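You operate a simulated robot arm through the tools that you are given. There is no shell and no other tool. Be economical: measure what you need, move in short steps, check, and stop when the job is done.

You are at the controls of a simulated two-armed robot. One attempt, no reset.

Task
Cap the mix 57 cylinder at both ends in the capping jig.
Fine: foot cap, cylinder, clamp and lock, top cap; swing the arm over and press the black plunger till SET lights; swing the arm aside again. Where these are worked on the way, their far stop is far enough and under half their travel is too little: jig arm.

The check looks at the end state, three seconds after you hand in, the way a careful person would. Anything else that was tipped, shoved, dropped, spilled or broken makes it a failure. A push-on lid holds only when it is set on centred and level and pressed home; a screw cap is set on level and turned clockwise until tight.

Robot
Two 7-joint arms with two-finger parallel grippers on one trunk, on a base that drives. Base frame: it is fixed to the floor where the robot stands at the start and does not move with it; the origin is under the middle of the robot, x ahead of it, y to its left, z up; the surface under the hand at the start is at about z = 0.86. Readings come in m, degrees, newtons and seconds.
The left shoulder is at the start at [0.05, 0.168, 1.207], the right one opposite. With the tool pointing down near the work surface each hand reaches from about 0.1 to 0.66 m from the robot's upright axis, wherever it stands, measured 20 degrees to its own side. Places, roughly: cap low [0.7, 0.2, 0.9]; jig arm [0.7, -0.1, 1]; jig clamp [0.5, 0.1, 0.9]; jig lock knob [0.5, 0, 0.9]; middle of the capping jig [0.6, 0.1, 0.9]. Payload 1.57 kg a hand.
The tool frame of a hand sits at the grasp point between the pads (the TCP): z along the fingers, y along the line on which they close. The tips reach 0.03 m beyond it. The gripper opens to 0.08 m. The fingers are 0.017 m wide and 0.012 m thick; the gripper's body (0.04 by 0.082 m) begins 0.08 m behind the TCP.
Orientation is that of the tool frame in the base frame, as a unit quaternion [x, y, z, w]. With the fingers straight down and closing along the base's y, the tool's x points along the base's -x, its y along +y and its z along -z.

Tools
- The arms move only by the tool jog_arm. It takes "left_moves", "right_moves" or both (then of equal length, played together; a hand with none holds still); each is one flat list of numbers, 7 for each row, row after row: the shift along the base's x, y, z in m, then the turn, a rotation vector about the base's x, y, z in degrees, then the finger opening in m, from 0 to 0.08. In form: [dx, dy, dz, ax, ay, az, claw, dx, dy, dz, ax, ay, az, claw, ...]. A call has 1 to 12 rows; each row shifts and turns the commanded pose from where the row before left it. Rows are played at 5 a second. More than 0.05 m and 8.6 degrees between two rows, or a gripper value outside its range, and nothing of the call is played. A pose out of reach is approached as far as the arm can. The call stops where the force on the tool passes 50 N (or 10 N more than at its start, if that is more) or the arm is blocked; 0.2 s more then pass. The fingers move at their own pace (about 0.045 m/s each) and stop on an object; they squeeze with about 38 N. The grip force told is the motor's: it shows also when the fingers shut on nothing. Time passes only in rows, and 0.2 s behind the last, so rows that do not move let the fingers close. The reply holds the time, the measured pose of the TCP, the force on the tool along the base axes, the opening and the grip force, in the units named above and with some noise, with the torque about the TCP (base axes, N m) and any sound that the robot's microphone picked up, and new pictures: "show" is both (left out), scene, wrist or none (wrist: the cameras of the hands that moved).
- Cameras (640 x 400 px; columns grow to the right, rows downward): "scene" is now at [0.1322, 0.0063, 1.4308]; the picture's right is [0.08, -1.00, 0.00], its down [-0.44, -0.03, -0.90] and it looks along [0.89, 0.07, -0.44] (base axes); focal length 214 px, centre (320, 200). "left" rides on the left gripper at [0.072, 0.007, -0.122] in its tool frame; the picture's right is [-0.09, 1.00, 0.00], its down [-0.84, -0.08, -0.54] and it looks along [-0.54, -0.05, 0.84] (tool axes); focal length 238 px, centre (320, 200). "right" rides on the right gripper at [0.072, -0.007, -0.122] in its tool frame; the picture's right is [0.09, 1.00, 0.00], its down [-0.84, 0.08, -0.54] and it looks along [-0.54, 0.05, 0.84] (tool axes); focal length 238 px, centre (320, 200). There is no depth. A picture from a camera that has moved, and an enlarged one, comes with that camera's place and axes in the base frame and with its lens.
- lift_body(by): slides the trunk up (or, below 0, down) by that many m; the arms and the scene camera ride with it, the base frame stays. It gives what a move gives, with no picture.
- roll_base(legs): drives the robot by 1 to 6 legs, each [ahead, left, turn to the left] in m, m and degrees, along the robot's own axes; the way and the turn of a leg run together, so that a leg with both is an arc; at most 1.5 m and 180 degrees a leg. The arms and the cameras ride along, it lands a little off, and it stops where it bumps. It gives what a move gives, and a new picture of the scene camera.
- head_to(pan, tilt): turns the head with the scene camera to pan (to the left, within 80 degrees either way) and tilt (down, from -29 to 69), counted from straight ahead of the robot. It gives what a move gives, and a new picture of the scene camera.
- inspect(camera, box): a new picture of the part [left, top, right, bottom] of that camera's present view, enlarged. It takes no simulated time.
- close_job(): hands the job in; it is judged then, once.

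Work in short steps. Places have to be worked out from the pictures, the camera data and where the tool is seen: move nearer, look again, correct. Check each grasp and each placing, and mend what went wrong. You have 120 turns and 260 pictures in all, those below and enlarged ones among them. Open the grippers and draw the arms clear of the work before you hand the job in, unless the task says otherwise; then end with one line.

The tools are called by a JSON object that holds its "api" and its "payload". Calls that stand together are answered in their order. jog_arm: Moves the arms, as the interface text tells. Its arguments: {"type":"object","properties":{"left_moves":{"type":"array"},"right_moves":{"type":"array"},"show":{"type":"string","enum":["both","scene","wrist","none"]}},"required":[]} The other tools are called the same way: lift_body (by) slides the trunk up or down; roll_base (legs) drives the base; head_to (pan, tilt) turns the head that bears the scene camera; inspect (camera, box) takes an enlarged picture of a part of a camera's view; close_job () hands the job in.

At the start:

```text
t: 0.0
left_position: [0.2607, 0.1129, 1.3855]
left_tool_rot: [-0.001, 1.0, 0.0, 0.001]
left_ft_force: [-0.8, 0.3, -0.2]
left_torque: [0.01, -0.01, -0.01]
left_opening: 0.0801
left_grasp_force: 0.1
right_position: [0.3838, -0.1462, 1.3141]
right_tool_rot: [0.001, 1.0, 0.001, 0.0]
right_ft_force: [1.0, -0.1, 0.6]
right_torque: [0.0, 0.03, 0.01]
right_opening: 0.0802
right_grasp_force: 0.0
trunk travel left (down, up): [-0.375, 0.068]
robot x, y, heading: [-0.0012, 0.0036, 0.1]
head pan, tilt: [4.4, 26.3]
```

scene: 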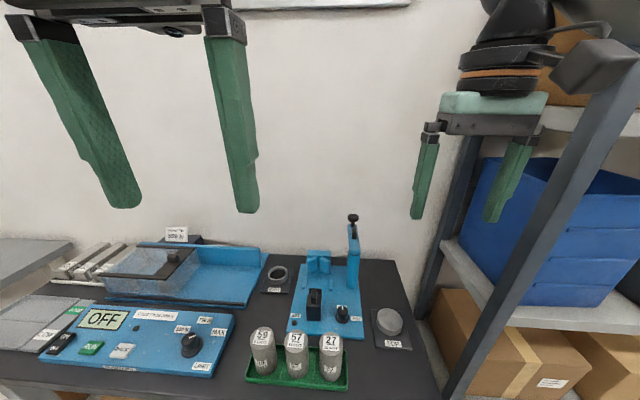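
right: 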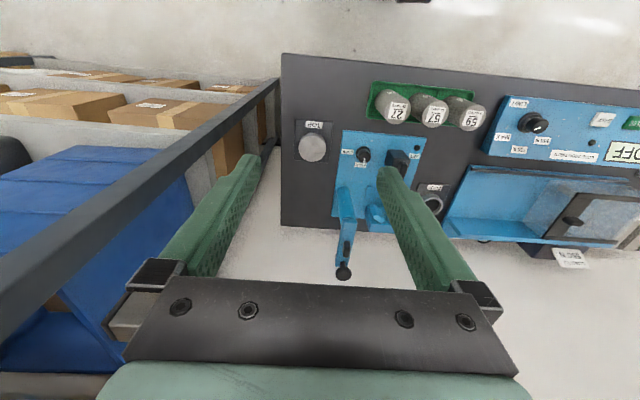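
left: 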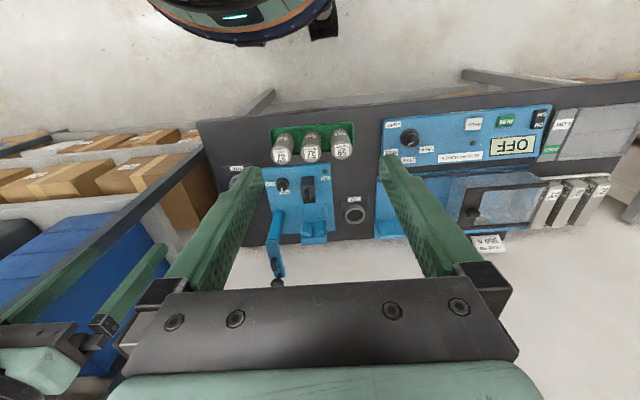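

I begin with enlarged looks at the jig, caps and cylinders.

{"api": "inspect", "payload": {"camera": "scene", "box": [230, 200, 430, 400]}}

{"api": "inspect", "payload": {"camera": "right", "box": [280, 70, 500, 290]}}

```text
2.00 times, centred on (330, 300) of scene
camera zoom: at [0.1322, 0.0063, 1.4308], right [0.08, -1.0, 0.0], down [-0.44, -0.03, -0.9], along [0.89, 0.07, -0.44], focal length 429 px, centre (300, 0)
```

zoom: 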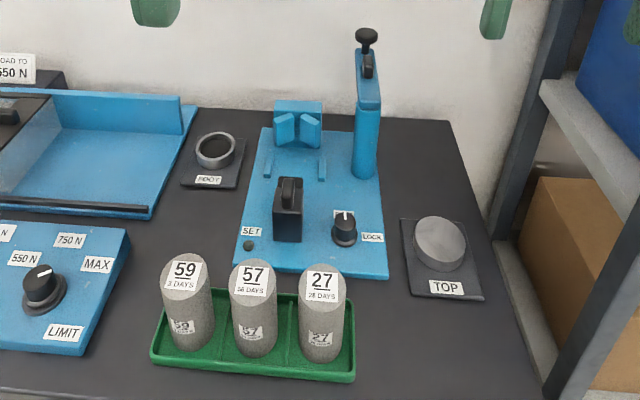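

```text
1.82 times, centred on (390, 180) of right
camera zoom: at [0.3118, -0.1515, 1.4335], right [-0.09, 1.0, 0.0], down [0.84, 0.08, 0.54], along [0.54, 0.05, -0.84], focal length 433 px, centre (193, 236)
```

zoom: 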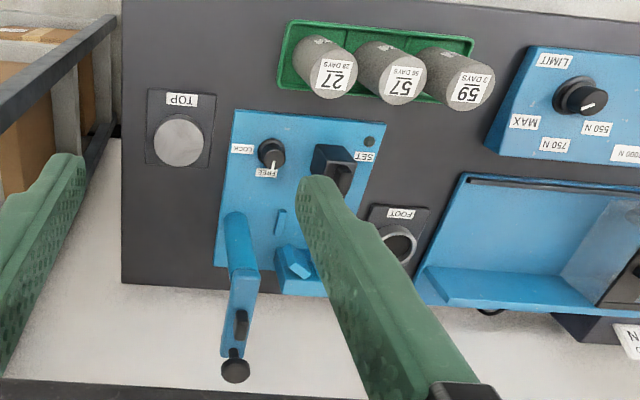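

I tilt the head down to see the table's front edge and the clearance for the base.

{"api": "head_to", "payload": {"pan": 0, "tilt": 55}}

```text
t: 0.9
left_position: [0.2615, 0.1124, 1.3854]
left_tool_rot: [0.0, 1.0, 0.0, 0.0]
left_ft_force: [0.0, -0.1, 0.5]
left_torque: [0.01, 0.04, 0.0]
left_opening: 0.0802
left_grasp_force: 0.1
right_position: [0.386, -0.1453, 1.3148]
right_tool_rot: [0.001, 1.0, 0.002, 0.0]
right_ft_force: [-0.5, 0.4, 0.1]
right_torque: [0.02, 0.0, 0.0]
right_opening: 0.08
right_grasp_force: 0.1
trunk travel left (down, up): [-0.375, 0.068]
robot x, y, heading: [0.0001, -0.0057, -0.3]
head pan, tilt: [0.0, 55.0]
camera scene: at [0.1128, -0.0007, 1.3889], right [0.0, -1.0, 0.0], down [-0.82, 0.0, -0.57], along [0.57, 0.0, -0.82], focal length 214 px, centre (320, 200)
```

scene: 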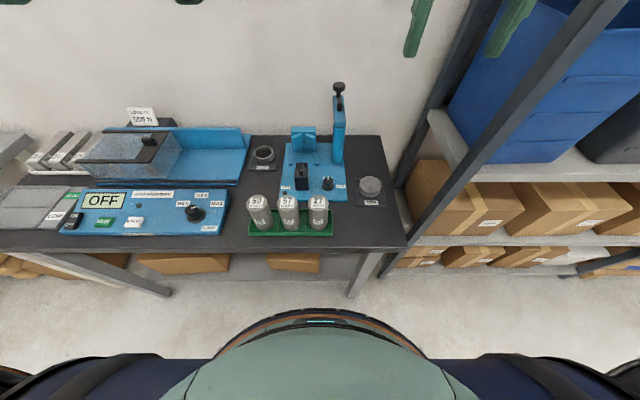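

The table edge is at about x = 0.32 with open space below. I drive 0.12 m ahead for better reach.

{"api": "roll_base", "payload": {"legs": [[0.12, 0, 0]]}}

```text
t: 2.2
left_position: [0.3813, 0.1124, 1.3859]
left_tool_rot: [0.001, 1.0, -0.001, 0.0]
left_ft_force: [0.6, 0.9, 0.5]
left_torque: [0.03, 0.02, 0.0]
left_opening: 0.0799
left_grasp_force: 0.0
right_position: [0.503, -0.1453, 1.3146]
right_tool_rot: [0.0, 1.0, 0.002, 0.0]
right_ft_force: [0.1, 1.0, 0.0]
right_torque: [-0.02, 0.05, 0.01]
right_opening: 0.0799
right_grasp_force: 0.1
trunk travel left (down, up): [-0.375, 0.068]
robot x, y, heading: [0.1188, -0.001, 0.1]
head pan, tilt: [0.0, 55.0]
camera scene: at [0.2321, -0.0006, 1.3888], right [0.0, -1.0, 0.0], down [-0.82, 0.0, -0.57], along [0.57, 0.0, -0.82], focal length 214 px, centre (320, 200)
```

scene: 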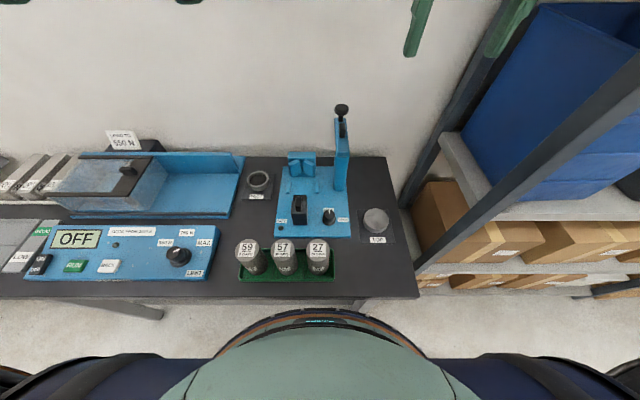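

Clear of obstacles. I move the left hand over toward the foot cap for a close look.

{"api": "jog_arm", "payload": {"left_moves": [0.05, 0.02, -0.04, 0, 0, 0, 0.08, 0.05, 0.02, -0.04, 0, 0, 0, 0.08, 0.05, 0.02, -0.04, 0, 0, 0, 0.08, 0.05, 0.02, -0.04, 0, 0, 0, 0.08, 0.03, 0, -0.04, 0, 0, 0, 0.08], "show": "wrist"}}

{"api": "inspect", "payload": {"camera": "scene", "box": [220, 90, 420, 290]}}

```text
refused: row 1 steps farther than a row can; nothing moved
```

```text
2.00 times, centred on (320, 190) of scene
camera zoom: at [0.2321, -0.0006, 1.3888], right [0.0, -1.0, 0.0], down [-0.82, 0.0, -0.57], along [0.57, 0.0, -0.82], focal length 429 px, centre (320, 220)
```

zoom: 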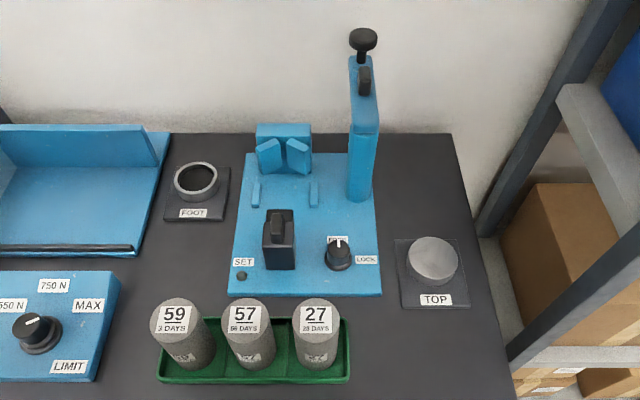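

I split that into smaller steps.

{"api": "jog_arm", "payload": {"left_moves": [0.04, 0.01, -0.025, 0, 0, 0, 0.08, 0.04, 0.01, -0.025, 0, 0, 0, 0.08, 0.04, 0.01, -0.025, 0, 0, 0, 0.08, 0.04, 0.01, -0.025, 0, 0, 0, 0.08, 0.04, 0.01, -0.025, 0, 0, 0, 0.08, 0.03, 0.02, -0.025, 0, 0, 0, 0.08, 0, 0, -0.045, 0, 0, 0, 0.08, 0, 0, -0.045, 0, 0, 0, 0.08], "show": "wrist"}}

```text
t: 4.0
left_position: [0.6091, 0.185, 1.1458]
left_tool_rot: [0.001, 1.0, -0.001, 0.0]
left_ft_force: [-0.2, -0.2, 0.0]
left_torque: [0.0, -0.02, -0.04]
left_opening: 0.08
left_grasp_force: 0.1
right_position: [0.5031, -0.1443, 1.3147]
right_tool_rot: [0.0, 1.0, -0.001, 0.0]
right_ft_force: [-0.3, 0.0, 0.4]
right_torque: [-0.01, -0.04, 0.02]
right_opening: 0.0801
right_grasp_force: 0.0
trunk travel left (down, up): [-0.375, 0.068]
robot x, y, heading: [0.1158, -0.0005, -0.0]
head pan, tilt: [0.0, 55.0]
camera left: at [0.5373, 0.1906, 1.268], right [0.09, 1.0, 0.0], down [0.84, -0.08, 0.54], along [0.54, -0.05, -0.84], focal length 238 px, centre (320, 200)
```

left: 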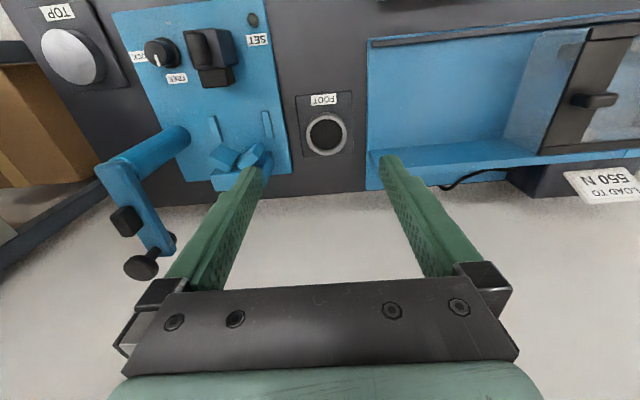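

The foot cap is at about (0.657, 0.190). A zoom shows its shape and the jig's seat.

{"api": "inspect", "payload": {"camera": "left", "box": [190, 60, 370, 200]}}

{"api": "inspect", "payload": {"camera": "left", "box": [20, 0, 280, 200]}}

```text
2.86 times, centred on (280, 130) of left
camera zoom: at [0.5373, 0.1906, 1.268], right [0.09, 1.0, 0.0], down [0.84, -0.08, 0.54], along [0.54, -0.05, -0.84], focal length 681 px, centre (434, 400)
```

zoom: 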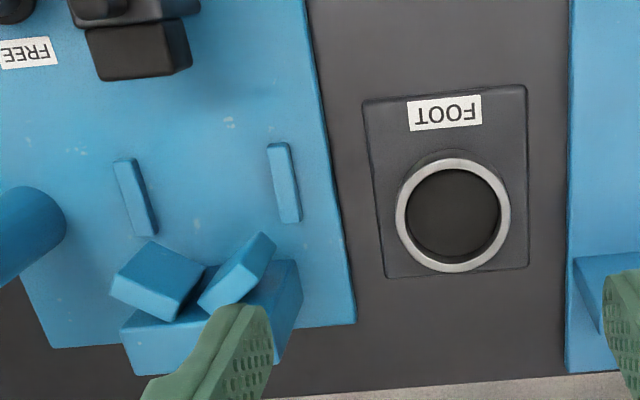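

```text
2.00 times, centred on (150, 100) of left
camera zoom: at [0.5373, 0.1906, 1.268], right [0.09, 1.0, 0.0], down [0.84, -0.08, 0.54], along [0.54, -0.05, -0.84], focal length 477 px, centre (660, 400)
```

zoom: 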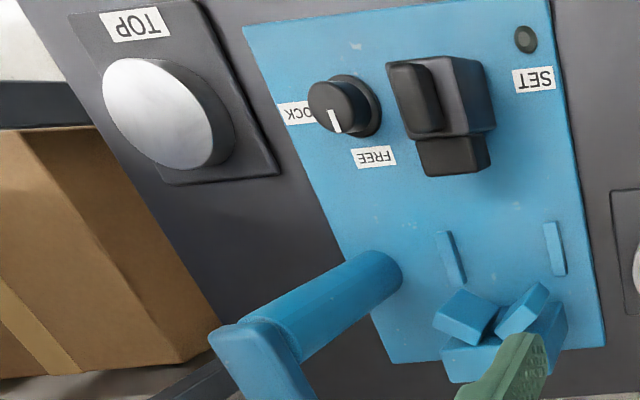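

I zoom closely on the scene view to measure the foot cap height and the rail and V-block heights.

{"api": "inspect", "payload": {"camera": "scene", "box": [235, 140, 355, 215]}}

{"api": "head_to", "payload": {"pan": 0, "tilt": 45}}

```text
5.33 times, centred on (295, 178) of scene
camera zoom: at [0.2316, -0.0001, 1.3888], right [0.0, -1.0, 0.0], down [-0.82, 0.0, -0.57], along [0.57, 0.0, -0.82], focal length 1144 px, centre (453, 320)
```

zoom: 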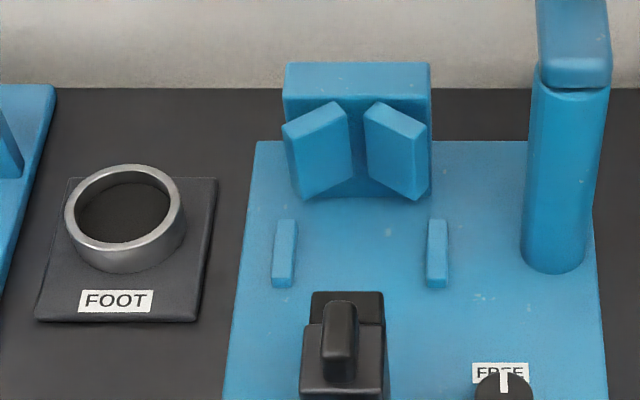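

```text
t: 4.7
left_position: [0.6086, 0.1847, 1.1458]
left_tool_rot: [0.001, 1.0, -0.001, 0.0]
left_ft_force: [-0.1, -0.1, 0.6]
left_torque: [0.01, 0.01, 0.01]
left_opening: 0.0799
left_grasp_force: 0.1
right_position: [0.5023, -0.1457, 1.3132]
right_tool_rot: [-0.001, 1.0, 0.002, 0.0]
right_ft_force: [-0.1, -0.2, -0.2]
right_torque: [-0.02, 0.0, 0.03]
right_opening: 0.0803
right_grasp_force: 0.0
trunk travel left (down, up): [-0.375, 0.068]
robot x, y, heading: [0.1177, -0.0013, 0.1]
head pan, tilt: [0.0, 45.0]
camera scene: at [0.2405, -0.0005, 1.4022], right [0.0, -1.0, 0.0], down [-0.71, 0.0, -0.71], along [0.71, 0.0, -0.71], focal length 214 px, centre (320, 200)
```

scene: 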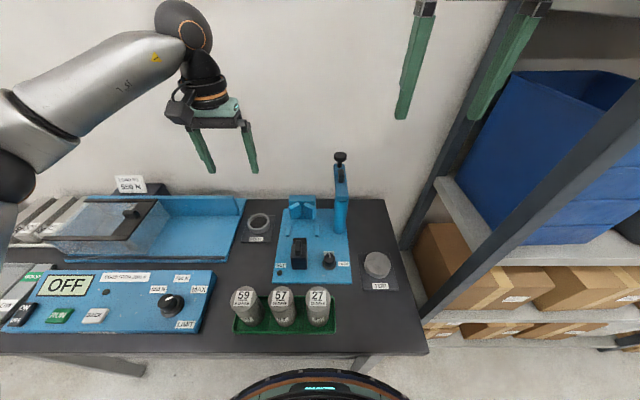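

Foot cap: outer ≈0.067, height ≈0.02; V jaws hang from about z 0.91 to 0.957, with the seat near (0.634, 0.054). I lower the left hand above the foot cap and check centring.

{"api": "jog_arm", "payload": {"left_moves": [0.024, 0.003, -0.042, 0, 0, 0, 0.08, 0.024, 0.003, -0.042, 0, 0, 0, 0.08, 0, 0, -0.045, 0, 0, 0, 0.08, 0, 0, -0.036, 0, 0, 0, 0.08], "show": "wrist"}}

```text
t: 5.7
left_position: [0.6562, 0.1857, 0.9815]
left_tool_rot: [0.001, 1.0, -0.001, 0.0]
left_ft_force: [0.0, -0.1, 0.6]
left_torque: [0.03, 0.01, 0.03]
left_opening: 0.0801
left_grasp_force: 0.0
right_position: [0.5034, -0.1462, 1.3132]
right_tool_rot: [0.0, 1.0, 0.001, 0.0]
right_ft_force: [-0.2, -1.0, 0.3]
right_torque: [0.0, 0.01, 0.01]
right_opening: 0.08
right_grasp_force: 0.1
trunk travel left (down, up): [-0.375, 0.068]
robot x, y, heading: [0.1151, 0.0004, 0.0]
head pan, tilt: [0.0, 45.0]
camera left: at [0.5849, 0.1921, 1.1028], right [0.09, 1.0, 0.0], down [0.84, -0.08, 0.54], along [0.54, -0.05, -0.84], focal length 238 px, centre (320, 200)
```

left: 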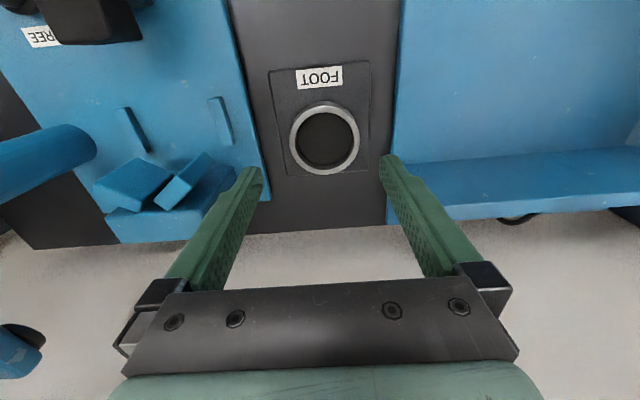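

Ring centre reads (0.657, 0.190). I descend to grip its upper 8 mm and close.

{"api": "jog_arm", "payload": {"left_moves": [0.001, 0.003, -0.035, 0, 0, 0, 0.078, 0, 0, -0.025, 0, 0, 0, 0.078, 0, 0, -0.015, 0, 0, 0, 0.078], "show": "wrist"}}

```text
t: 6.5
left_position: [0.6579, 0.1931, 0.907]
left_tool_rot: [-0.001, 1.0, -0.001, 0.001]
left_ft_force: [0.0, 0.0, -0.1]
left_torque: [-0.01, 0.01, 0.03]
left_opening: 0.0781
left_grasp_force: 0.0
right_position: [0.5028, -0.1453, 1.3134]
right_tool_rot: [0.001, 1.0, 0.001, 0.0]
right_ft_force: [0.3, 0.3, 0.3]
right_torque: [0.0, 0.01, -0.02]
right_opening: 0.0799
right_grasp_force: 0.1
trunk travel left (down, up): [-0.375, 0.068]
robot x, y, heading: [0.1202, -0.0023, -0.3]
head pan, tilt: [0.0, 45.0]
camera left: at [0.587, 0.1989, 1.0282], right [0.09, 1.0, 0.0], down [0.84, -0.08, 0.54], along [0.54, -0.05, -0.84], focal length 238 px, centre (320, 200)
```

left: 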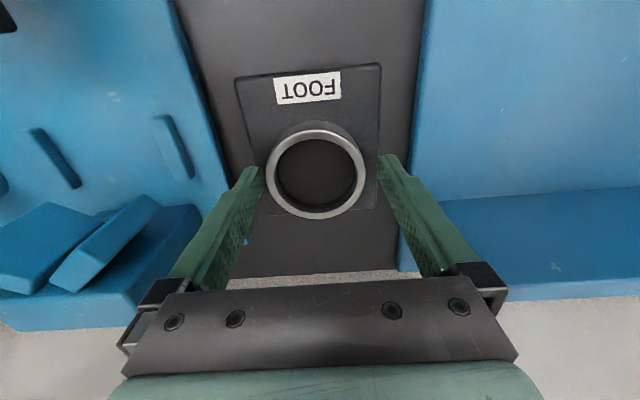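

The ring is about 3 mm to the right of the hand's centre. I correct and close.

{"api": "jog_arm", "payload": {"left_moves": [0, -0.003, 0, 0, 0, 0, 0.078, 0, 0, 0, 0, 0, 0, 0.055, 0, 0, 0, 0, 0, 0, 0.055, 0, 0, 0, 0, 0, 0, 0.055], "show": "wrist"}}

```text
t: 7.5
left_position: [0.658, 0.1906, 0.9057]
left_tool_rot: [-0.001, 1.0, 0.0, -0.001]
left_ft_force: [0.3, 0.8, -0.3]
left_torque: [0.05, -0.1, 0.0]
left_opening: 0.066
left_grasp_force: 33.8
right_position: [0.5032, -0.1447, 1.3139]
right_tool_rot: [-0.001, 1.0, 0.001, 0.001]
right_ft_force: [-0.4, -0.7, -0.7]
right_torque: [0.0, -0.01, 0.0]
right_opening: 0.0799
right_grasp_force: 0.1
trunk travel left (down, up): [-0.375, 0.068]
robot x, y, heading: [0.1155, -0.0013, 0.0]
head pan, tilt: [0.0, 45.0]
camera left: at [0.5869, 0.196, 1.0277], right [0.09, 1.0, 0.0], down [0.84, -0.08, 0.54], along [0.54, -0.05, -0.84], focal length 238 px, centre (320, 200)
```

left: 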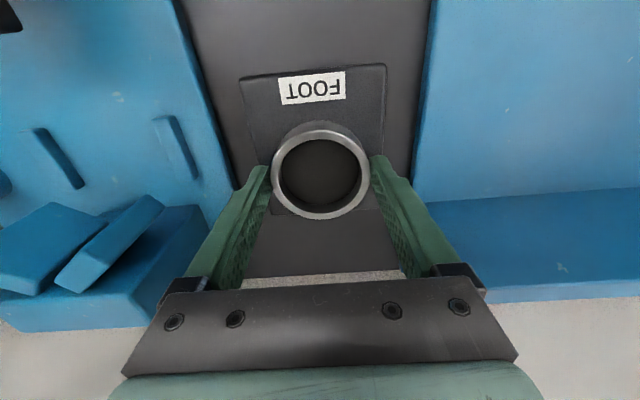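

Gripped at 0.066. I lift and carry the cap to above the seat, a bit in front, for a look.

{"api": "jog_arm", "payload": {"left_moves": [0, 0, 0.04, 0, 0, 0, 0.055, 0, 0, 0.045, 0, 0, 0, 0.055, 0, 0, 0.045, 0, 0, 0, 0.055, -0.012, -0.045, 0, 0, 0, 0, 0.055, -0.012, -0.045, 0, 0, 0, 0, 0.055, 0, -0.046, 0, 0, 0, 0, 0.055, 0, 0, 0, 0, 0, 0, 0.055], "show": "both"}}

```text
t: 9.1
left_position: [0.6361, 0.0534, 1.0363]
left_tool_rot: [-0.001, 1.0, 0.0, 0.0]
left_ft_force: [0.5, 0.7, -2.9]
left_torque: [0.01, -0.01, 0.0]
left_opening: 0.0657
left_grasp_force: 37.8
right_position: [0.5037, -0.1446, 1.3135]
right_tool_rot: [0.0, 1.0, 0.001, 0.0]
right_ft_force: [0.2, -0.2, 0.0]
right_torque: [-0.01, 0.01, 0.02]
right_opening: 0.0799
right_grasp_force: 0.1
trunk travel left (down, up): [-0.375, 0.068]
robot x, y, heading: [0.1158, 0.0015, -0.1]
head pan, tilt: [0.0, 45.0]
camera scene: at [0.2407, 0.0002, 1.4022], right [0.0, -1.0, 0.0], down [-0.71, 0.0, -0.71], along [0.71, 0.0, -0.71], focal length 214 px, centre (320, 200)
camera left: at [0.5639, 0.0588, 1.1585], right [0.09, 1.0, 0.0], down [0.84, -0.08, 0.54], along [0.54, -0.05, -0.84], focal length 238 px, centre (320, 200)
```

scene: 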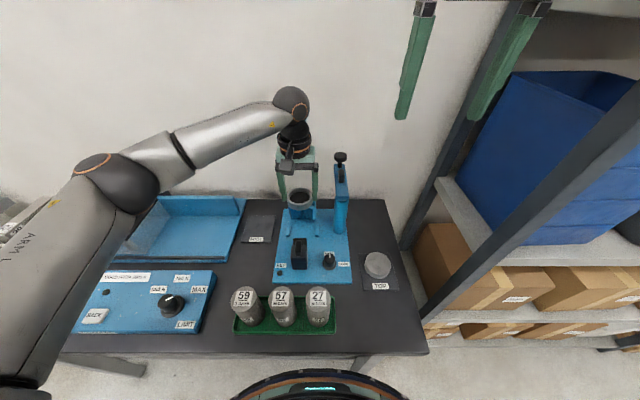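
left: 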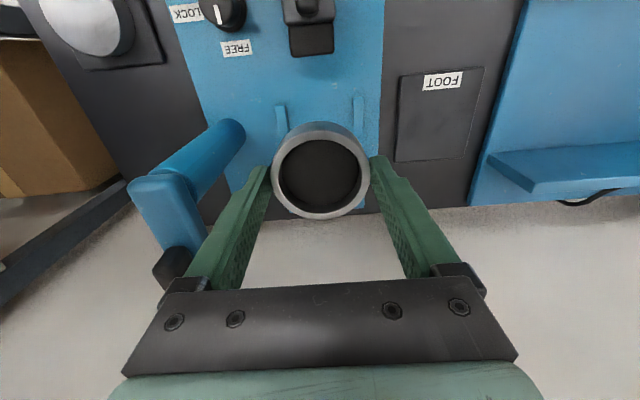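

Rails straddle y ≈ 0.054 and the cap is above the seat. I lower to just above the plate.

{"api": "jog_arm", "payload": {"left_moves": [-0.002, 0.001, -0.04, 0, 0, 0, 0.055, 0, 0, -0.03, 0, 0, 0, 0.055, 0, 0, -0.025, 0, 0, 0, 0.055, 0, 0, -0.01, 0, 0, 0, 0.055], "show": "both"}}

```text
t: 10.1
left_position: [0.6344, 0.0532, 0.9307]
left_tool_rot: [0.0, 1.0, 0.0, 0.001]
left_ft_force: [0.4, 1.2, -3.5]
left_torque: [-0.02, 0.01, -0.02]
left_opening: 0.0658
left_grasp_force: 20.7
right_position: [0.5026, -0.1445, 1.3134]
right_tool_rot: [0.0, 1.0, 0.001, -0.001]
right_ft_force: [0.5, -0.8, -0.5]
right_torque: [-0.01, -0.01, -0.01]
right_opening: 0.08
right_grasp_force: 0.0
trunk travel left (down, up): [-0.375, 0.068]
robot x, y, heading: [0.1156, -0.001, -0.1]
head pan, tilt: [0.0, 45.0]
camera scene: at [0.241, -0.0008, 1.4021], right [0.0, -1.0, 0.0], down [-0.71, 0.0, -0.71], along [0.71, 0.0, -0.71], focal length 214 px, centre (320, 200)
camera left: at [0.5627, 0.0583, 1.0524], right [0.09, 1.0, 0.0], down [0.84, -0.08, 0.54], along [0.54, -0.05, -0.84], focal length 238 px, centre (320, 200)
```

scene: 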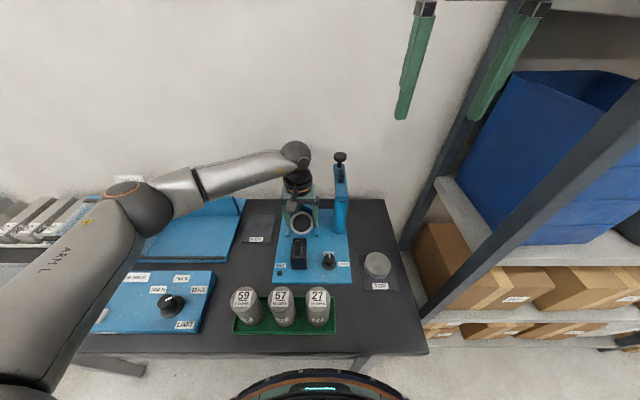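
left: 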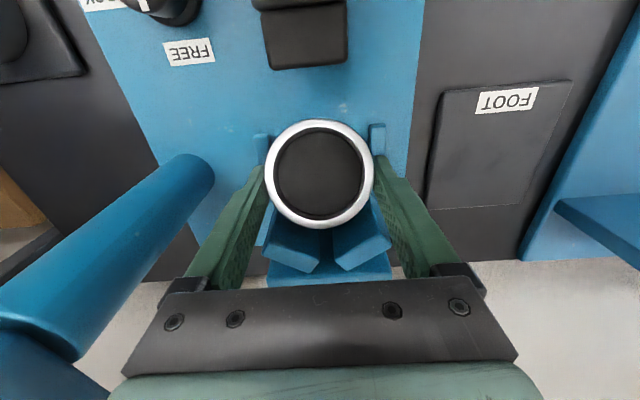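

Symmetric between the rails. I lower slowly watching the force.

{"api": "jog_arm", "payload": {"left_moves": [0, 0, -0.005, 0, 0, 0, 0.055, 0, 0, -0.003, 0, 0, 0, 0.055, 0, 0, -0.002, 0, 0, 0, 0.055], "show": "none"}}

```text
t: 10.9
left_position: [0.6331, 0.0549, 0.9225]
left_tool_rot: [0.0, 1.0, 0.0, -0.001]
left_ft_force: [-0.8, -0.5, -3.1]
left_torque: [-0.03, -0.03, -0.02]
left_opening: 0.0653
left_grasp_force: 38.0
right_position: [0.5018, -0.146, 1.3146]
right_tool_rot: [0.001, 1.0, 0.002, 0.0]
right_ft_force: [0.0, 0.4, 0.0]
right_torque: [-0.02, -0.02, 0.01]
right_opening: 0.0801
right_grasp_force: 0.0
trunk travel left (down, up): [-0.375, 0.068]
robot x, y, heading: [0.1193, 0.0005, -0.0]
head pan, tilt: [0.0, 45.0]
```

{"api": "jog_arm", "payload": {"left_moves": [0, 0, -0.002, 0, 0, 0, 0.055, 0, 0, -0.002, 0, 0, 0, 0.055, 0, 0, 0, 0, 0, 0, 0.055], "show": "none"}}

```text
t: 11.7
left_position: [0.6328, 0.0549, 0.9184]
left_tool_rot: [0.0, 1.0, -0.001, -0.001]
left_ft_force: [0.2, 0.3, -3.3]
left_torque: [-0.01, -0.01, -0.02]
left_opening: 0.0653
left_grasp_force: 38.0
right_position: [0.5026, -0.1448, 1.3133]
right_tool_rot: [0.0, 1.0, 0.001, -0.001]
right_ft_force: [0.2, 0.1, 0.5]
right_torque: [0.0, -0.02, 0.03]
right_opening: 0.0798
right_grasp_force: 0.0
trunk travel left (down, up): [-0.375, 0.068]
robot x, y, heading: [0.1149, 0.0021, 0.1]
head pan, tilt: [0.0, 45.0]
```

No contact yet (the −3 N is the cap's weight); I continue a few mm more.

{"api": "jog_arm", "payload": {"left_moves": [0, 0, -0.002, 0, 0, 0, 0.055, 0, 0, -0.002, 0, 0, 0, 0.055, 0, 0, 0, 0, 0, 0, 0.055], "show": "none"}}

```text
t: 12.5
left_position: [0.6322, 0.0553, 0.9136]
left_tool_rot: [0.001, 1.0, 0.001, 0.001]
left_ft_force: [-0.3, 0.3, -3.3]
left_torque: [0.0, 0.04, -0.01]
left_opening: 0.0652
left_grasp_force: 38.0
right_position: [0.5022, -0.145, 1.3131]
right_tool_rot: [0.0, 1.0, 0.001, 0.0]
right_ft_force: [-0.4, 0.7, -0.4]
right_torque: [-0.02, 0.04, 0.01]
right_opening: 0.0802
right_grasp_force: 0.0
trunk travel left (down, up): [-0.375, 0.068]
robot x, y, heading: [0.1206, -0.0016, 0.1]
head pan, tilt: [0.0, 45.0]
```

{"api": "jog_arm", "payload": {"left_moves": [0, 0, -0.001, 0, 0, 0, 0.055, 0, 0, -0.001, 0, 0, 0, 0.055, 0, 0, 0, 0, 0, 0, 0.055], "show": "wrist"}}

```text
t: 13.3
left_position: [0.6336, 0.0548, 0.9117]
left_tool_rot: [0.0, 1.0, 0.0, 0.001]
left_ft_force: [-0.4, 0.8, 1.4]
left_torque: [0.12, -0.01, -0.04]
left_opening: 0.0654
left_grasp_force: 37.6
right_position: [0.5027, -0.1451, 1.3142]
right_tool_rot: [0.0, 1.0, 0.001, 0.0]
right_ft_force: [-0.4, 0.5, 0.1]
right_torque: [0.02, 0.0, 0.02]
right_opening: 0.0802
right_grasp_force: 0.0
trunk travel left (down, up): [-0.375, 0.068]
robot x, y, heading: [0.1161, -0.0003, -0.1]
head pan, tilt: [0.0, 45.0]
camera left: at [0.5616, 0.0604, 1.0334], right [0.09, 1.0, 0.0], down [0.84, -0.08, 0.54], along [0.54, -0.05, -0.84], focal length 238 px, centre (320, 200)
```

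left: 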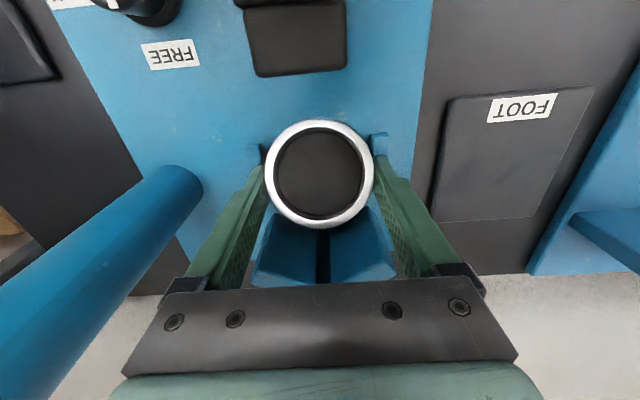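

Contact felt. I release gently and rise.

{"api": "jog_arm", "payload": {"left_moves": [0, 0, -0.001, 0, 0, 0, 0.055, 0, 0, 0, 0, 0, 0, 0.072, 0, 0, 0, 0, 0, 0, 0.074, 0, 0, 0.03, 0, 0, 0, 0.076, 0, 0, 0.04, 0, 0, 0, 0.076, -0.02, 0, 0.04, 0, 0, 0, 0.08], "show": "wrist"}}

```text
t: 14.7
left_position: [0.6101, 0.0583, 1.0224]
left_tool_rot: [-0.001, 1.0, 0.001, 0.0]
left_ft_force: [-0.1, 0.5, 0.8]
left_torque: [0.0, -0.04, -0.02]
left_opening: 0.0801
left_grasp_force: 0.0
right_position: [0.5013, -0.1462, 1.3146]
right_tool_rot: [0.0, 1.0, 0.001, 0.001]
right_ft_force: [-0.8, 0.0, -0.4]
right_torque: [-0.03, 0.0, -0.01]
right_opening: 0.0801
right_grasp_force: 0.1
trunk travel left (down, up): [-0.375, 0.068]
robot x, y, heading: [0.1188, -0.0011, 0.0]
head pan, tilt: [0.0, 45.0]
camera left: at [0.539, 0.0639, 1.1437], right [0.09, 1.0, 0.0], down [0.84, -0.08, 0.54], along [0.54, -0.05, -0.84], focal length 238 px, centre (320, 200)
```

left: 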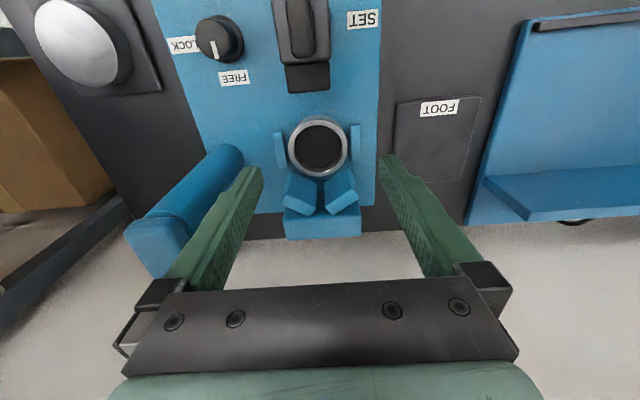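

The foot cap sits between the rails at about (0.632, 0.054). Next, over to the cylinders.

{"api": "jog_arm", "payload": {"left_moves": [-0.01, 0, 0.045, 0, 0, 0, 0.08, -0.02, 0, 0.045, 0, 0, 0, 0.08, -0.048, 0.003, 0, 0, 0, 0, 0.08, -0.048, 0.003, 0, 0, 0, 0, 0.08, -0.048, 0.003, 0, 0, 0, 0, 0.08, -0.046, 0.003, 0, 0, 0, 0, 0.08], "show": "wrist"}}

```text
t: 16.1
left_position: [0.3888, 0.0641, 1.1118]
left_tool_rot: [-0.002, 1.0, -0.001, 0.0]
left_ft_force: [-0.4, 0.6, -0.3]
left_torque: [0.0, 0.02, -0.02]
left_opening: 0.08
left_grasp_force: 0.1
right_position: [0.5026, -0.1452, 1.3137]
right_tool_rot: [0.0, 1.0, 0.001, 0.002]
right_ft_force: [0.6, 1.0, -0.4]
right_torque: [0.02, 0.0, 0.0]
right_opening: 0.0801
right_grasp_force: 0.1
trunk travel left (down, up): [-0.375, 0.068]
robot x, y, heading: [0.1154, -0.0018, 0.2]
head pan, tilt: [0.0, 45.0]
camera left: at [0.3161, 0.0703, 1.2336], right [0.09, 1.0, 0.0], down [0.84, -0.08, 0.54], along [0.54, -0.05, -0.84], focal length 238 px, centre (320, 200)
```

left: 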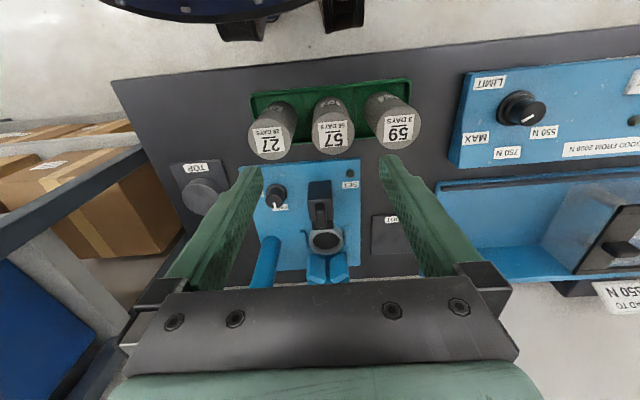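

Cylinders are spaced about 0.065, too tight for straight fingers. I turn the hand 45° so the fingers pass between neighbours, while moving over 57.

{"api": "jog_arm", "payload": {"left_moves": [0, 0.002, 0, 0, 0, 7.5, 0.08, 0, 0.002, 0, 0, 0, 7.5, 0.08, 0, 0.002, 0, 0, 0, 7.5, 0.08, 0, 0.002, 0, 0, 0, 7.5, 0.08, 0, 0.002, 0, 0, 0, 7.5, 0.08, 0, 0.001, 0, 0, 0, 7.5, 0.08, 0, 0, -0.03, 0, 0, 0, 0.08], "show": "both"}}

```text
t: 17.7
left_position: [0.3946, 0.0777, 1.0813]
left_tool_rot: [-0.384, 0.923, -0.001, 0.001]
left_ft_force: [-0.3, 0.0, -0.1]
left_torque: [0.01, -0.02, 0.03]
left_opening: 0.0801
left_grasp_force: 0.1
right_position: [0.5017, -0.1464, 1.3138]
right_tool_rot: [0.0, 1.0, 0.001, 0.0]
right_ft_force: [0.2, 0.7, -0.1]
right_torque: [0.01, -0.01, -0.04]
right_opening: 0.0803
right_grasp_force: 0.1
trunk travel left (down, up): [-0.375, 0.068]
robot x, y, heading: [0.1182, -0.0005, -0.1]
head pan, tilt: [0.0, 45.0]
camera scene: at [0.2407, -0.0003, 1.4023], right [0.0, -1.0, 0.0], down [-0.71, 0.0, -0.71], along [0.71, 0.0, -0.71], focal length 214 px, centre (320, 200)
camera left: at [0.3389, 0.0307, 1.2025], right [-0.64, 0.77, 0.0], down [0.64, 0.54, 0.54], along [0.42, 0.35, -0.84], focal length 238 px, centre (320, 200)
```

scene: 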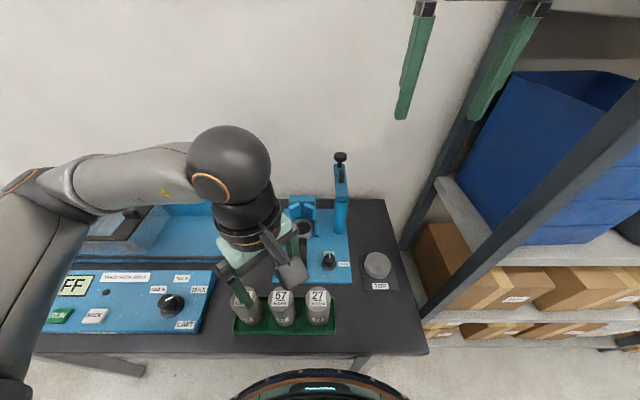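
left: 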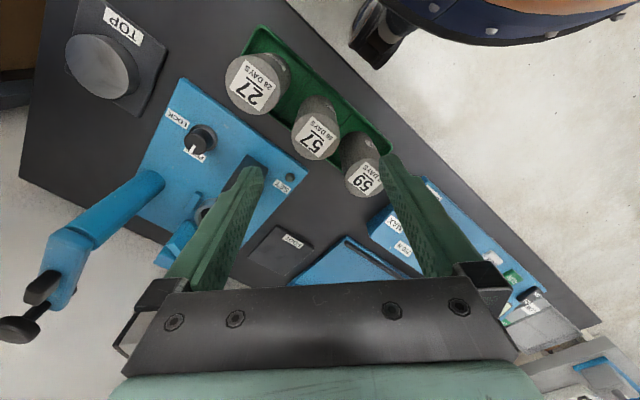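

57 is nearly on the hand's axis at (0.394, 0.0755). I descend part way and recheck.

{"api": "jog_arm", "payload": {"left_moves": [0, -0.002, -0.03, 0, 0, 0, 0.08, 0, 0, -0.02, 0, 0, 0, 0.08], "show": "wrist"}}

```text
t: 18.3
left_position: [0.3925, 0.074, 1.0306]
left_tool_rot: [-0.383, 0.924, 0.0, -0.001]
left_ft_force: [-0.8, -1.3, -0.1]
left_torque: [-0.01, -0.01, 0.01]
left_opening: 0.0799
left_grasp_force: 0.0
right_position: [0.5025, -0.1459, 1.3133]
right_tool_rot: [0.0, 1.0, 0.001, 0.001]
right_ft_force: [-0.5, 0.9, 0.2]
right_torque: [0.03, 0.03, -0.01]
right_opening: 0.0796
right_grasp_force: 0.2
trunk travel left (down, up): [-0.375, 0.068]
robot x, y, heading: [0.1187, -0.0009, -0.2]
head pan, tilt: [0.0, 45.0]
camera left: at [0.3385, 0.0263, 1.1523], right [-0.64, 0.77, 0.0], down [0.65, 0.54, 0.54], along [0.42, 0.35, -0.84], focal length 238 px, centre (320, 200)
```

left: 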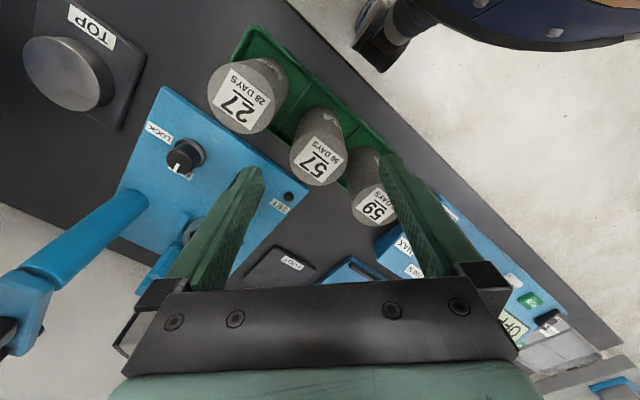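

57 is centred in column between the fingers and neighbours are clear. I descend to TCP z ≈ 0.977 and check.

{"api": "jog_arm", "payload": {"left_moves": [-0.001, -0.001, -0.03, 0, 0, 0, 0.08, 0, 0, -0.023, 0, 0, 0, 0.08], "show": "wrist"}}

```text
t: 18.9
left_position: [0.3909, 0.0738, 0.9761]
left_tool_rot: [-0.383, 0.924, -0.001, 0.0]
left_ft_force: [0.3, -0.3, -1.0]
left_torque: [-0.02, 0.02, -0.03]
left_opening: 0.0801
left_grasp_force: 0.0
right_position: [0.5034, -0.1445, 1.3144]
right_tool_rot: [0.0, 1.0, 0.001, 0.0]
right_ft_force: [0.3, -0.4, 0.2]
right_torque: [-0.03, -0.01, 0.04]
right_opening: 0.0801
right_grasp_force: 0.0
trunk travel left (down, up): [-0.375, 0.068]
robot x, y, heading: [0.1211, 0.0036, -0.1]
head pan, tilt: [0.0, 45.0]
camera left: at [0.3366, 0.0265, 1.0982], right [-0.64, 0.77, 0.0], down [0.65, 0.54, 0.54], along [0.42, 0.35, -0.84], focal length 238 px, centre (320, 200)
```

left: 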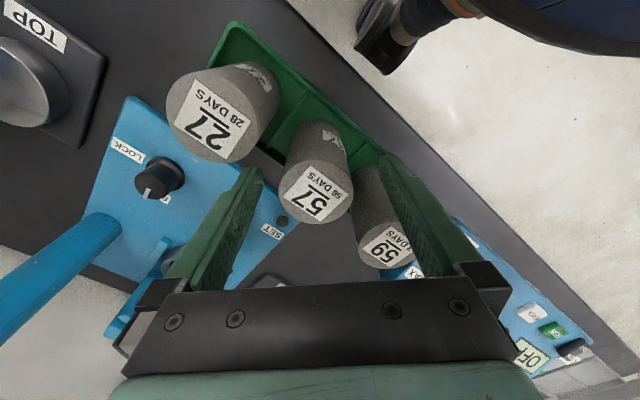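

The cylinder top appears at z ≈ 0.973. I lower 8 mm more, nudge 2 mm, and close.

{"api": "jog_arm", "payload": {"left_moves": [0.001, -0.002, -0.008, 0, 0, 0, 0.08, 0, 0, 0, 0, 0, 0, 0.06, 0, 0, 0, 0, 0, 0, 0.035, 0, 0, 0, 0, 0, 0, 0.035, 0, 0, 0, 0, 0, 0, 0.035], "show": "wrist"}}

```text
t: 20.1
left_position: [0.393, 0.072, 0.9686]
left_tool_rot: [-0.382, 0.924, 0.001, 0.0]
left_ft_force: [1.2, -0.8, -0.4]
left_torque: [-0.04, -0.04, -0.03]
left_opening: 0.0488
left_grasp_force: 31.7
right_position: [0.5032, -0.1469, 1.3133]
right_tool_rot: [0.0, 1.0, 0.002, 0.001]
right_ft_force: [-0.5, 0.1, -1.0]
right_torque: [0.02, -0.01, -0.02]
right_opening: 0.08
right_grasp_force: 0.0
trunk travel left (down, up): [-0.375, 0.068]
robot x, y, heading: [0.1199, -0.0004, -0.2]
head pan, tilt: [0.0, 45.0]
camera left: at [0.3374, 0.0241, 1.0905], right [-0.64, 0.77, 0.0], down [0.65, 0.54, 0.54], along [0.42, 0.35, -0.84], focal length 238 px, centre (320, 200)
```

left: 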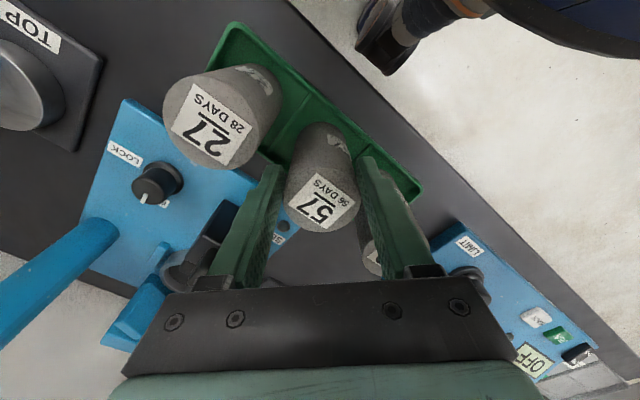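

Gripped at 0.0488. I lift straight up.

{"api": "jog_arm", "payload": {"left_moves": [0, 0, 0.02, 0, 0, 0, 0.035, 0, 0, 0.03, 0, 0, 0, 0.035, 0, 0, 0.045, 0, 0, 0, 0.035, 0, 0, 0.045, 0, 0, 0, 0.035], "show": "both"}}

```text
t: 21.1
left_position: [0.3929, 0.0687, 1.1072]
left_tool_rot: [-0.383, 0.924, 0.0, 0.0]
left_ft_force: [-0.9, 0.0, -4.2]
left_torque: [-0.03, 0.05, 0.02]
left_opening: 0.0487
left_grasp_force: 38.3
right_position: [0.5016, -0.147, 1.3128]
right_tool_rot: [0.0, 1.0, 0.0, -0.001]
right_ft_force: [-0.1, 0.8, 0.2]
right_torque: [-0.04, 0.02, 0.0]
right_opening: 0.08
right_grasp_force: 0.0
trunk travel left (down, up): [-0.375, 0.068]
robot x, y, heading: [0.1193, 0.003, 0.1]
head pan, tilt: [0.0, 45.0]
camera scene: at [0.2405, -0.0007, 1.4022], right [0.0, -1.0, 0.0], down [-0.71, 0.0, -0.71], along [0.71, 0.0, -0.71], focal length 214 px, centre (320, 200)
camera left: at [0.3376, 0.0219, 1.229], right [-0.64, 0.77, 0.0], down [0.65, 0.54, 0.54], along [0.42, 0.35, -0.84], focal length 238 px, centre (320, 200)
```

scene: 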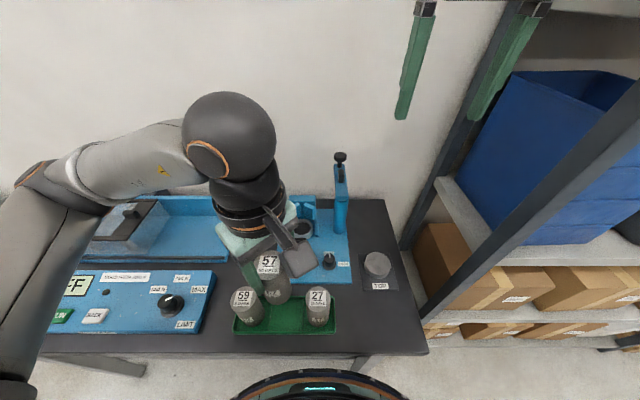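
left: 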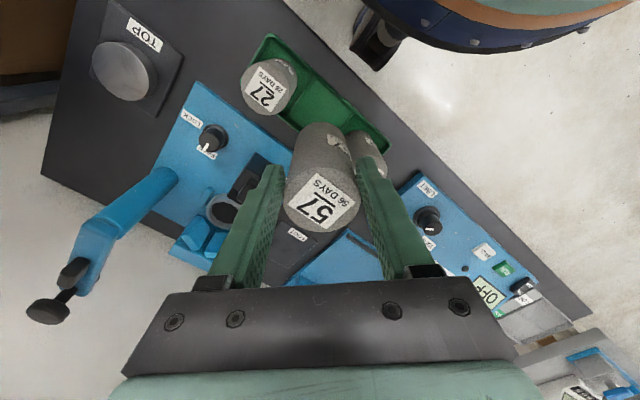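

Lifted cleanly. I carry it toward the jig, turning the hand back.

{"api": "jog_arm", "payload": {"left_moves": [0.034, -0.002, 0.003, 0, 0, -7.5, 0.035, 0.034, -0.002, 0.003, 0, 0, -7.5, 0.035, 0.034, -0.002, 0.003, 0, 0, -7.5, 0.035, 0.034, -0.003, 0.003, 0, 0, -7.5, 0.035, 0.034, -0.003, 0, 0, 0, -7.5, 0.035, 0.034, -0.003, 0, 0, 0, -7.5, 0.035, 0.035, 0, 0, 0, 0, 0, 0.035, 0, 0, 0, 0, 0, 0, 0.035], "show": "both"}}

```text
t: 22.9
left_position: [0.6295, 0.0547, 1.121]
left_tool_rot: [-0.001, 1.0, 0.0, 0.0]
left_ft_force: [-0.3, 0.2, -4.6]
left_torque: [0.02, 0.09, -0.01]
left_opening: 0.0487
left_grasp_force: 37.7
right_position: [0.5029, -0.1446, 1.3145]
right_tool_rot: [0.0, 1.0, 0.0, 0.0]
right_ft_force: [1.3, -0.3, 0.6]
right_torque: [-0.02, -0.01, -0.01]
right_opening: 0.0802
right_grasp_force: 0.0
trunk travel left (down, up): [-0.375, 0.068]
robot x, y, heading: [0.1191, 0.0013, -0.0]
head pan, tilt: [0.0, 45.0]
camera scene: at [0.2406, -0.0003, 1.4022], right [0.0, -1.0, 0.0], down [-0.71, 0.0, -0.71], along [0.71, 0.0, -0.71], focal length 214 px, centre (320, 200)
camera left: at [0.5579, 0.061, 1.2426], right [0.09, 1.0, 0.0], down [0.84, -0.08, 0.54], along [0.54, -0.05, -0.84], focal length 238 px, centre (320, 200)
```

scene: 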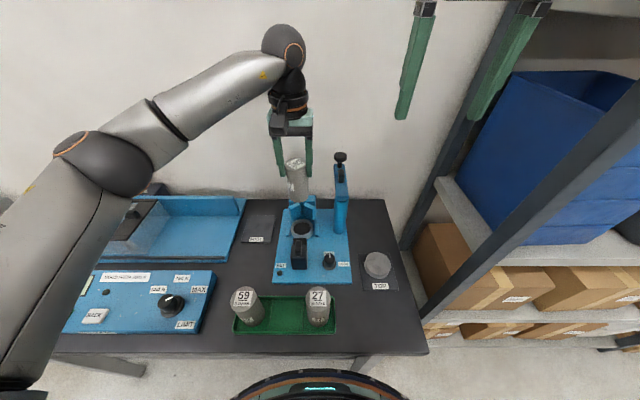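
left: 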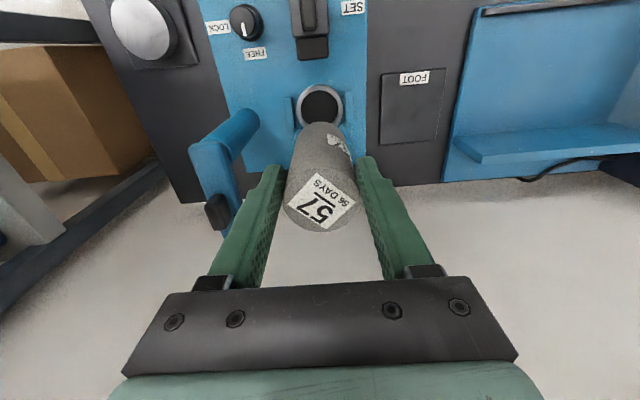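

Cylinder is over the foot cap. I lower to just above the cap and inspect.

{"api": "jog_arm", "payload": {"left_moves": [0.001, 0, -0.045, 0, 0, 0, 0.035, 0.001, 0, -0.04, 0, 0, 0, 0.035, 0, 0, -0.025, 0, 0, 0, 0.035, 0, 0, 0, 0, 0, 0, 0.035], "show": "wrist"}}

{"api": "inspect", "payload": {"camera": "scene", "box": [255, 170, 365, 240]}}

{"api": "inspect", "payload": {"camera": "left", "box": [250, 90, 390, 240]}}

```text
t: 23.6
left_position: [0.6281, 0.0519, 1.0438]
left_tool_rot: [0.003, 1.0, -0.011, 0.01]
left_ft_force: [-22.4, 6.1, 32.6]
left_torque: [0.91, 0.66, 0.1]
left_opening: 0.0508
left_grasp_force: 37.9
right_position: [0.5007, -0.1445, 1.3151]
right_tool_rot: [0.0, 1.0, 0.0, 0.001]
right_ft_force: [0.3, 0.6, -0.5]
right_torque: [-0.01, 0.07, -0.03]
right_opening: 0.0799
right_grasp_force: 0.0
trunk travel left (down, up): [-0.375, 0.068]
robot x, y, heading: [0.1148, -0.0005, -0.0]
head pan, tilt: [0.0, 45.0]
stopped in row 3 (left hand): the force on the tool passed its limit at 67 N (the readings are from after the stop); the commanded pose is now the measured one
camera left: at [0.555, 0.0609, 1.1653], right [0.1, 0.99, -0.02], down [0.83, -0.07, 0.56], along [0.56, -0.07, -0.83], focal length 238 px, centre (320, 200)
```

left: 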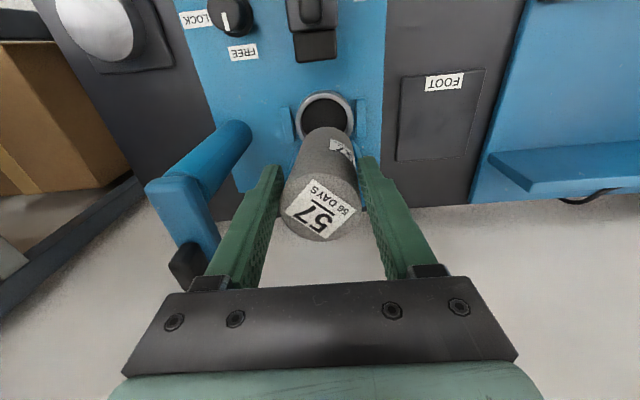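

```text
5.71 times, centred on (310, 205) of scene
camera zoom: at [0.2376, 0.0002, 1.4029], right [0.0, -1.0, 0.0], down [-0.71, 0.0, -0.71], along [0.71, 0.0, -0.71], focal length 1226 px, centre (377, 171)
```

zoom: 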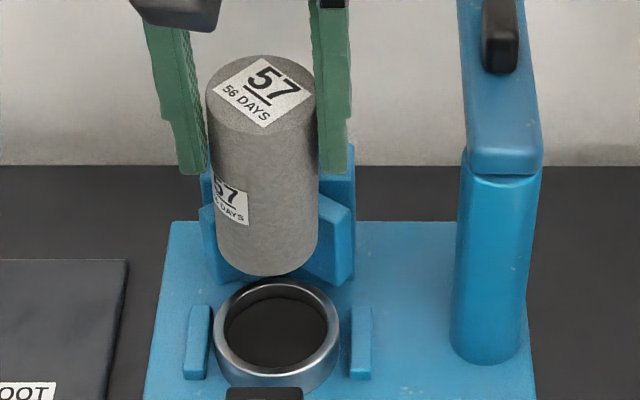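

```text
2.67 times, centred on (320, 165) of left
camera zoom: at [0.555, 0.0609, 1.1653], right [0.1, 0.99, -0.02], down [0.83, -0.07, 0.56], along [0.56, -0.07, -0.83], focal length 636 px, centre (320, 293)
```

zoom: 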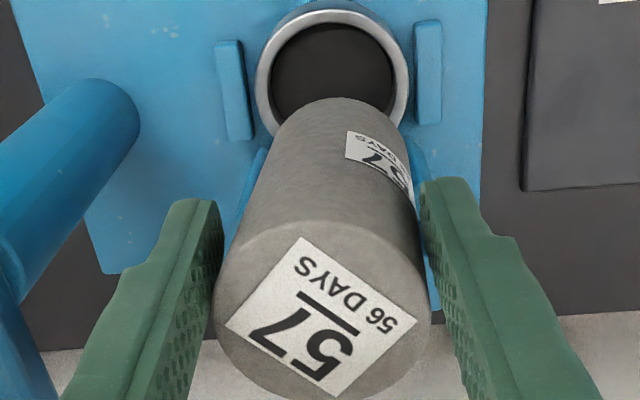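

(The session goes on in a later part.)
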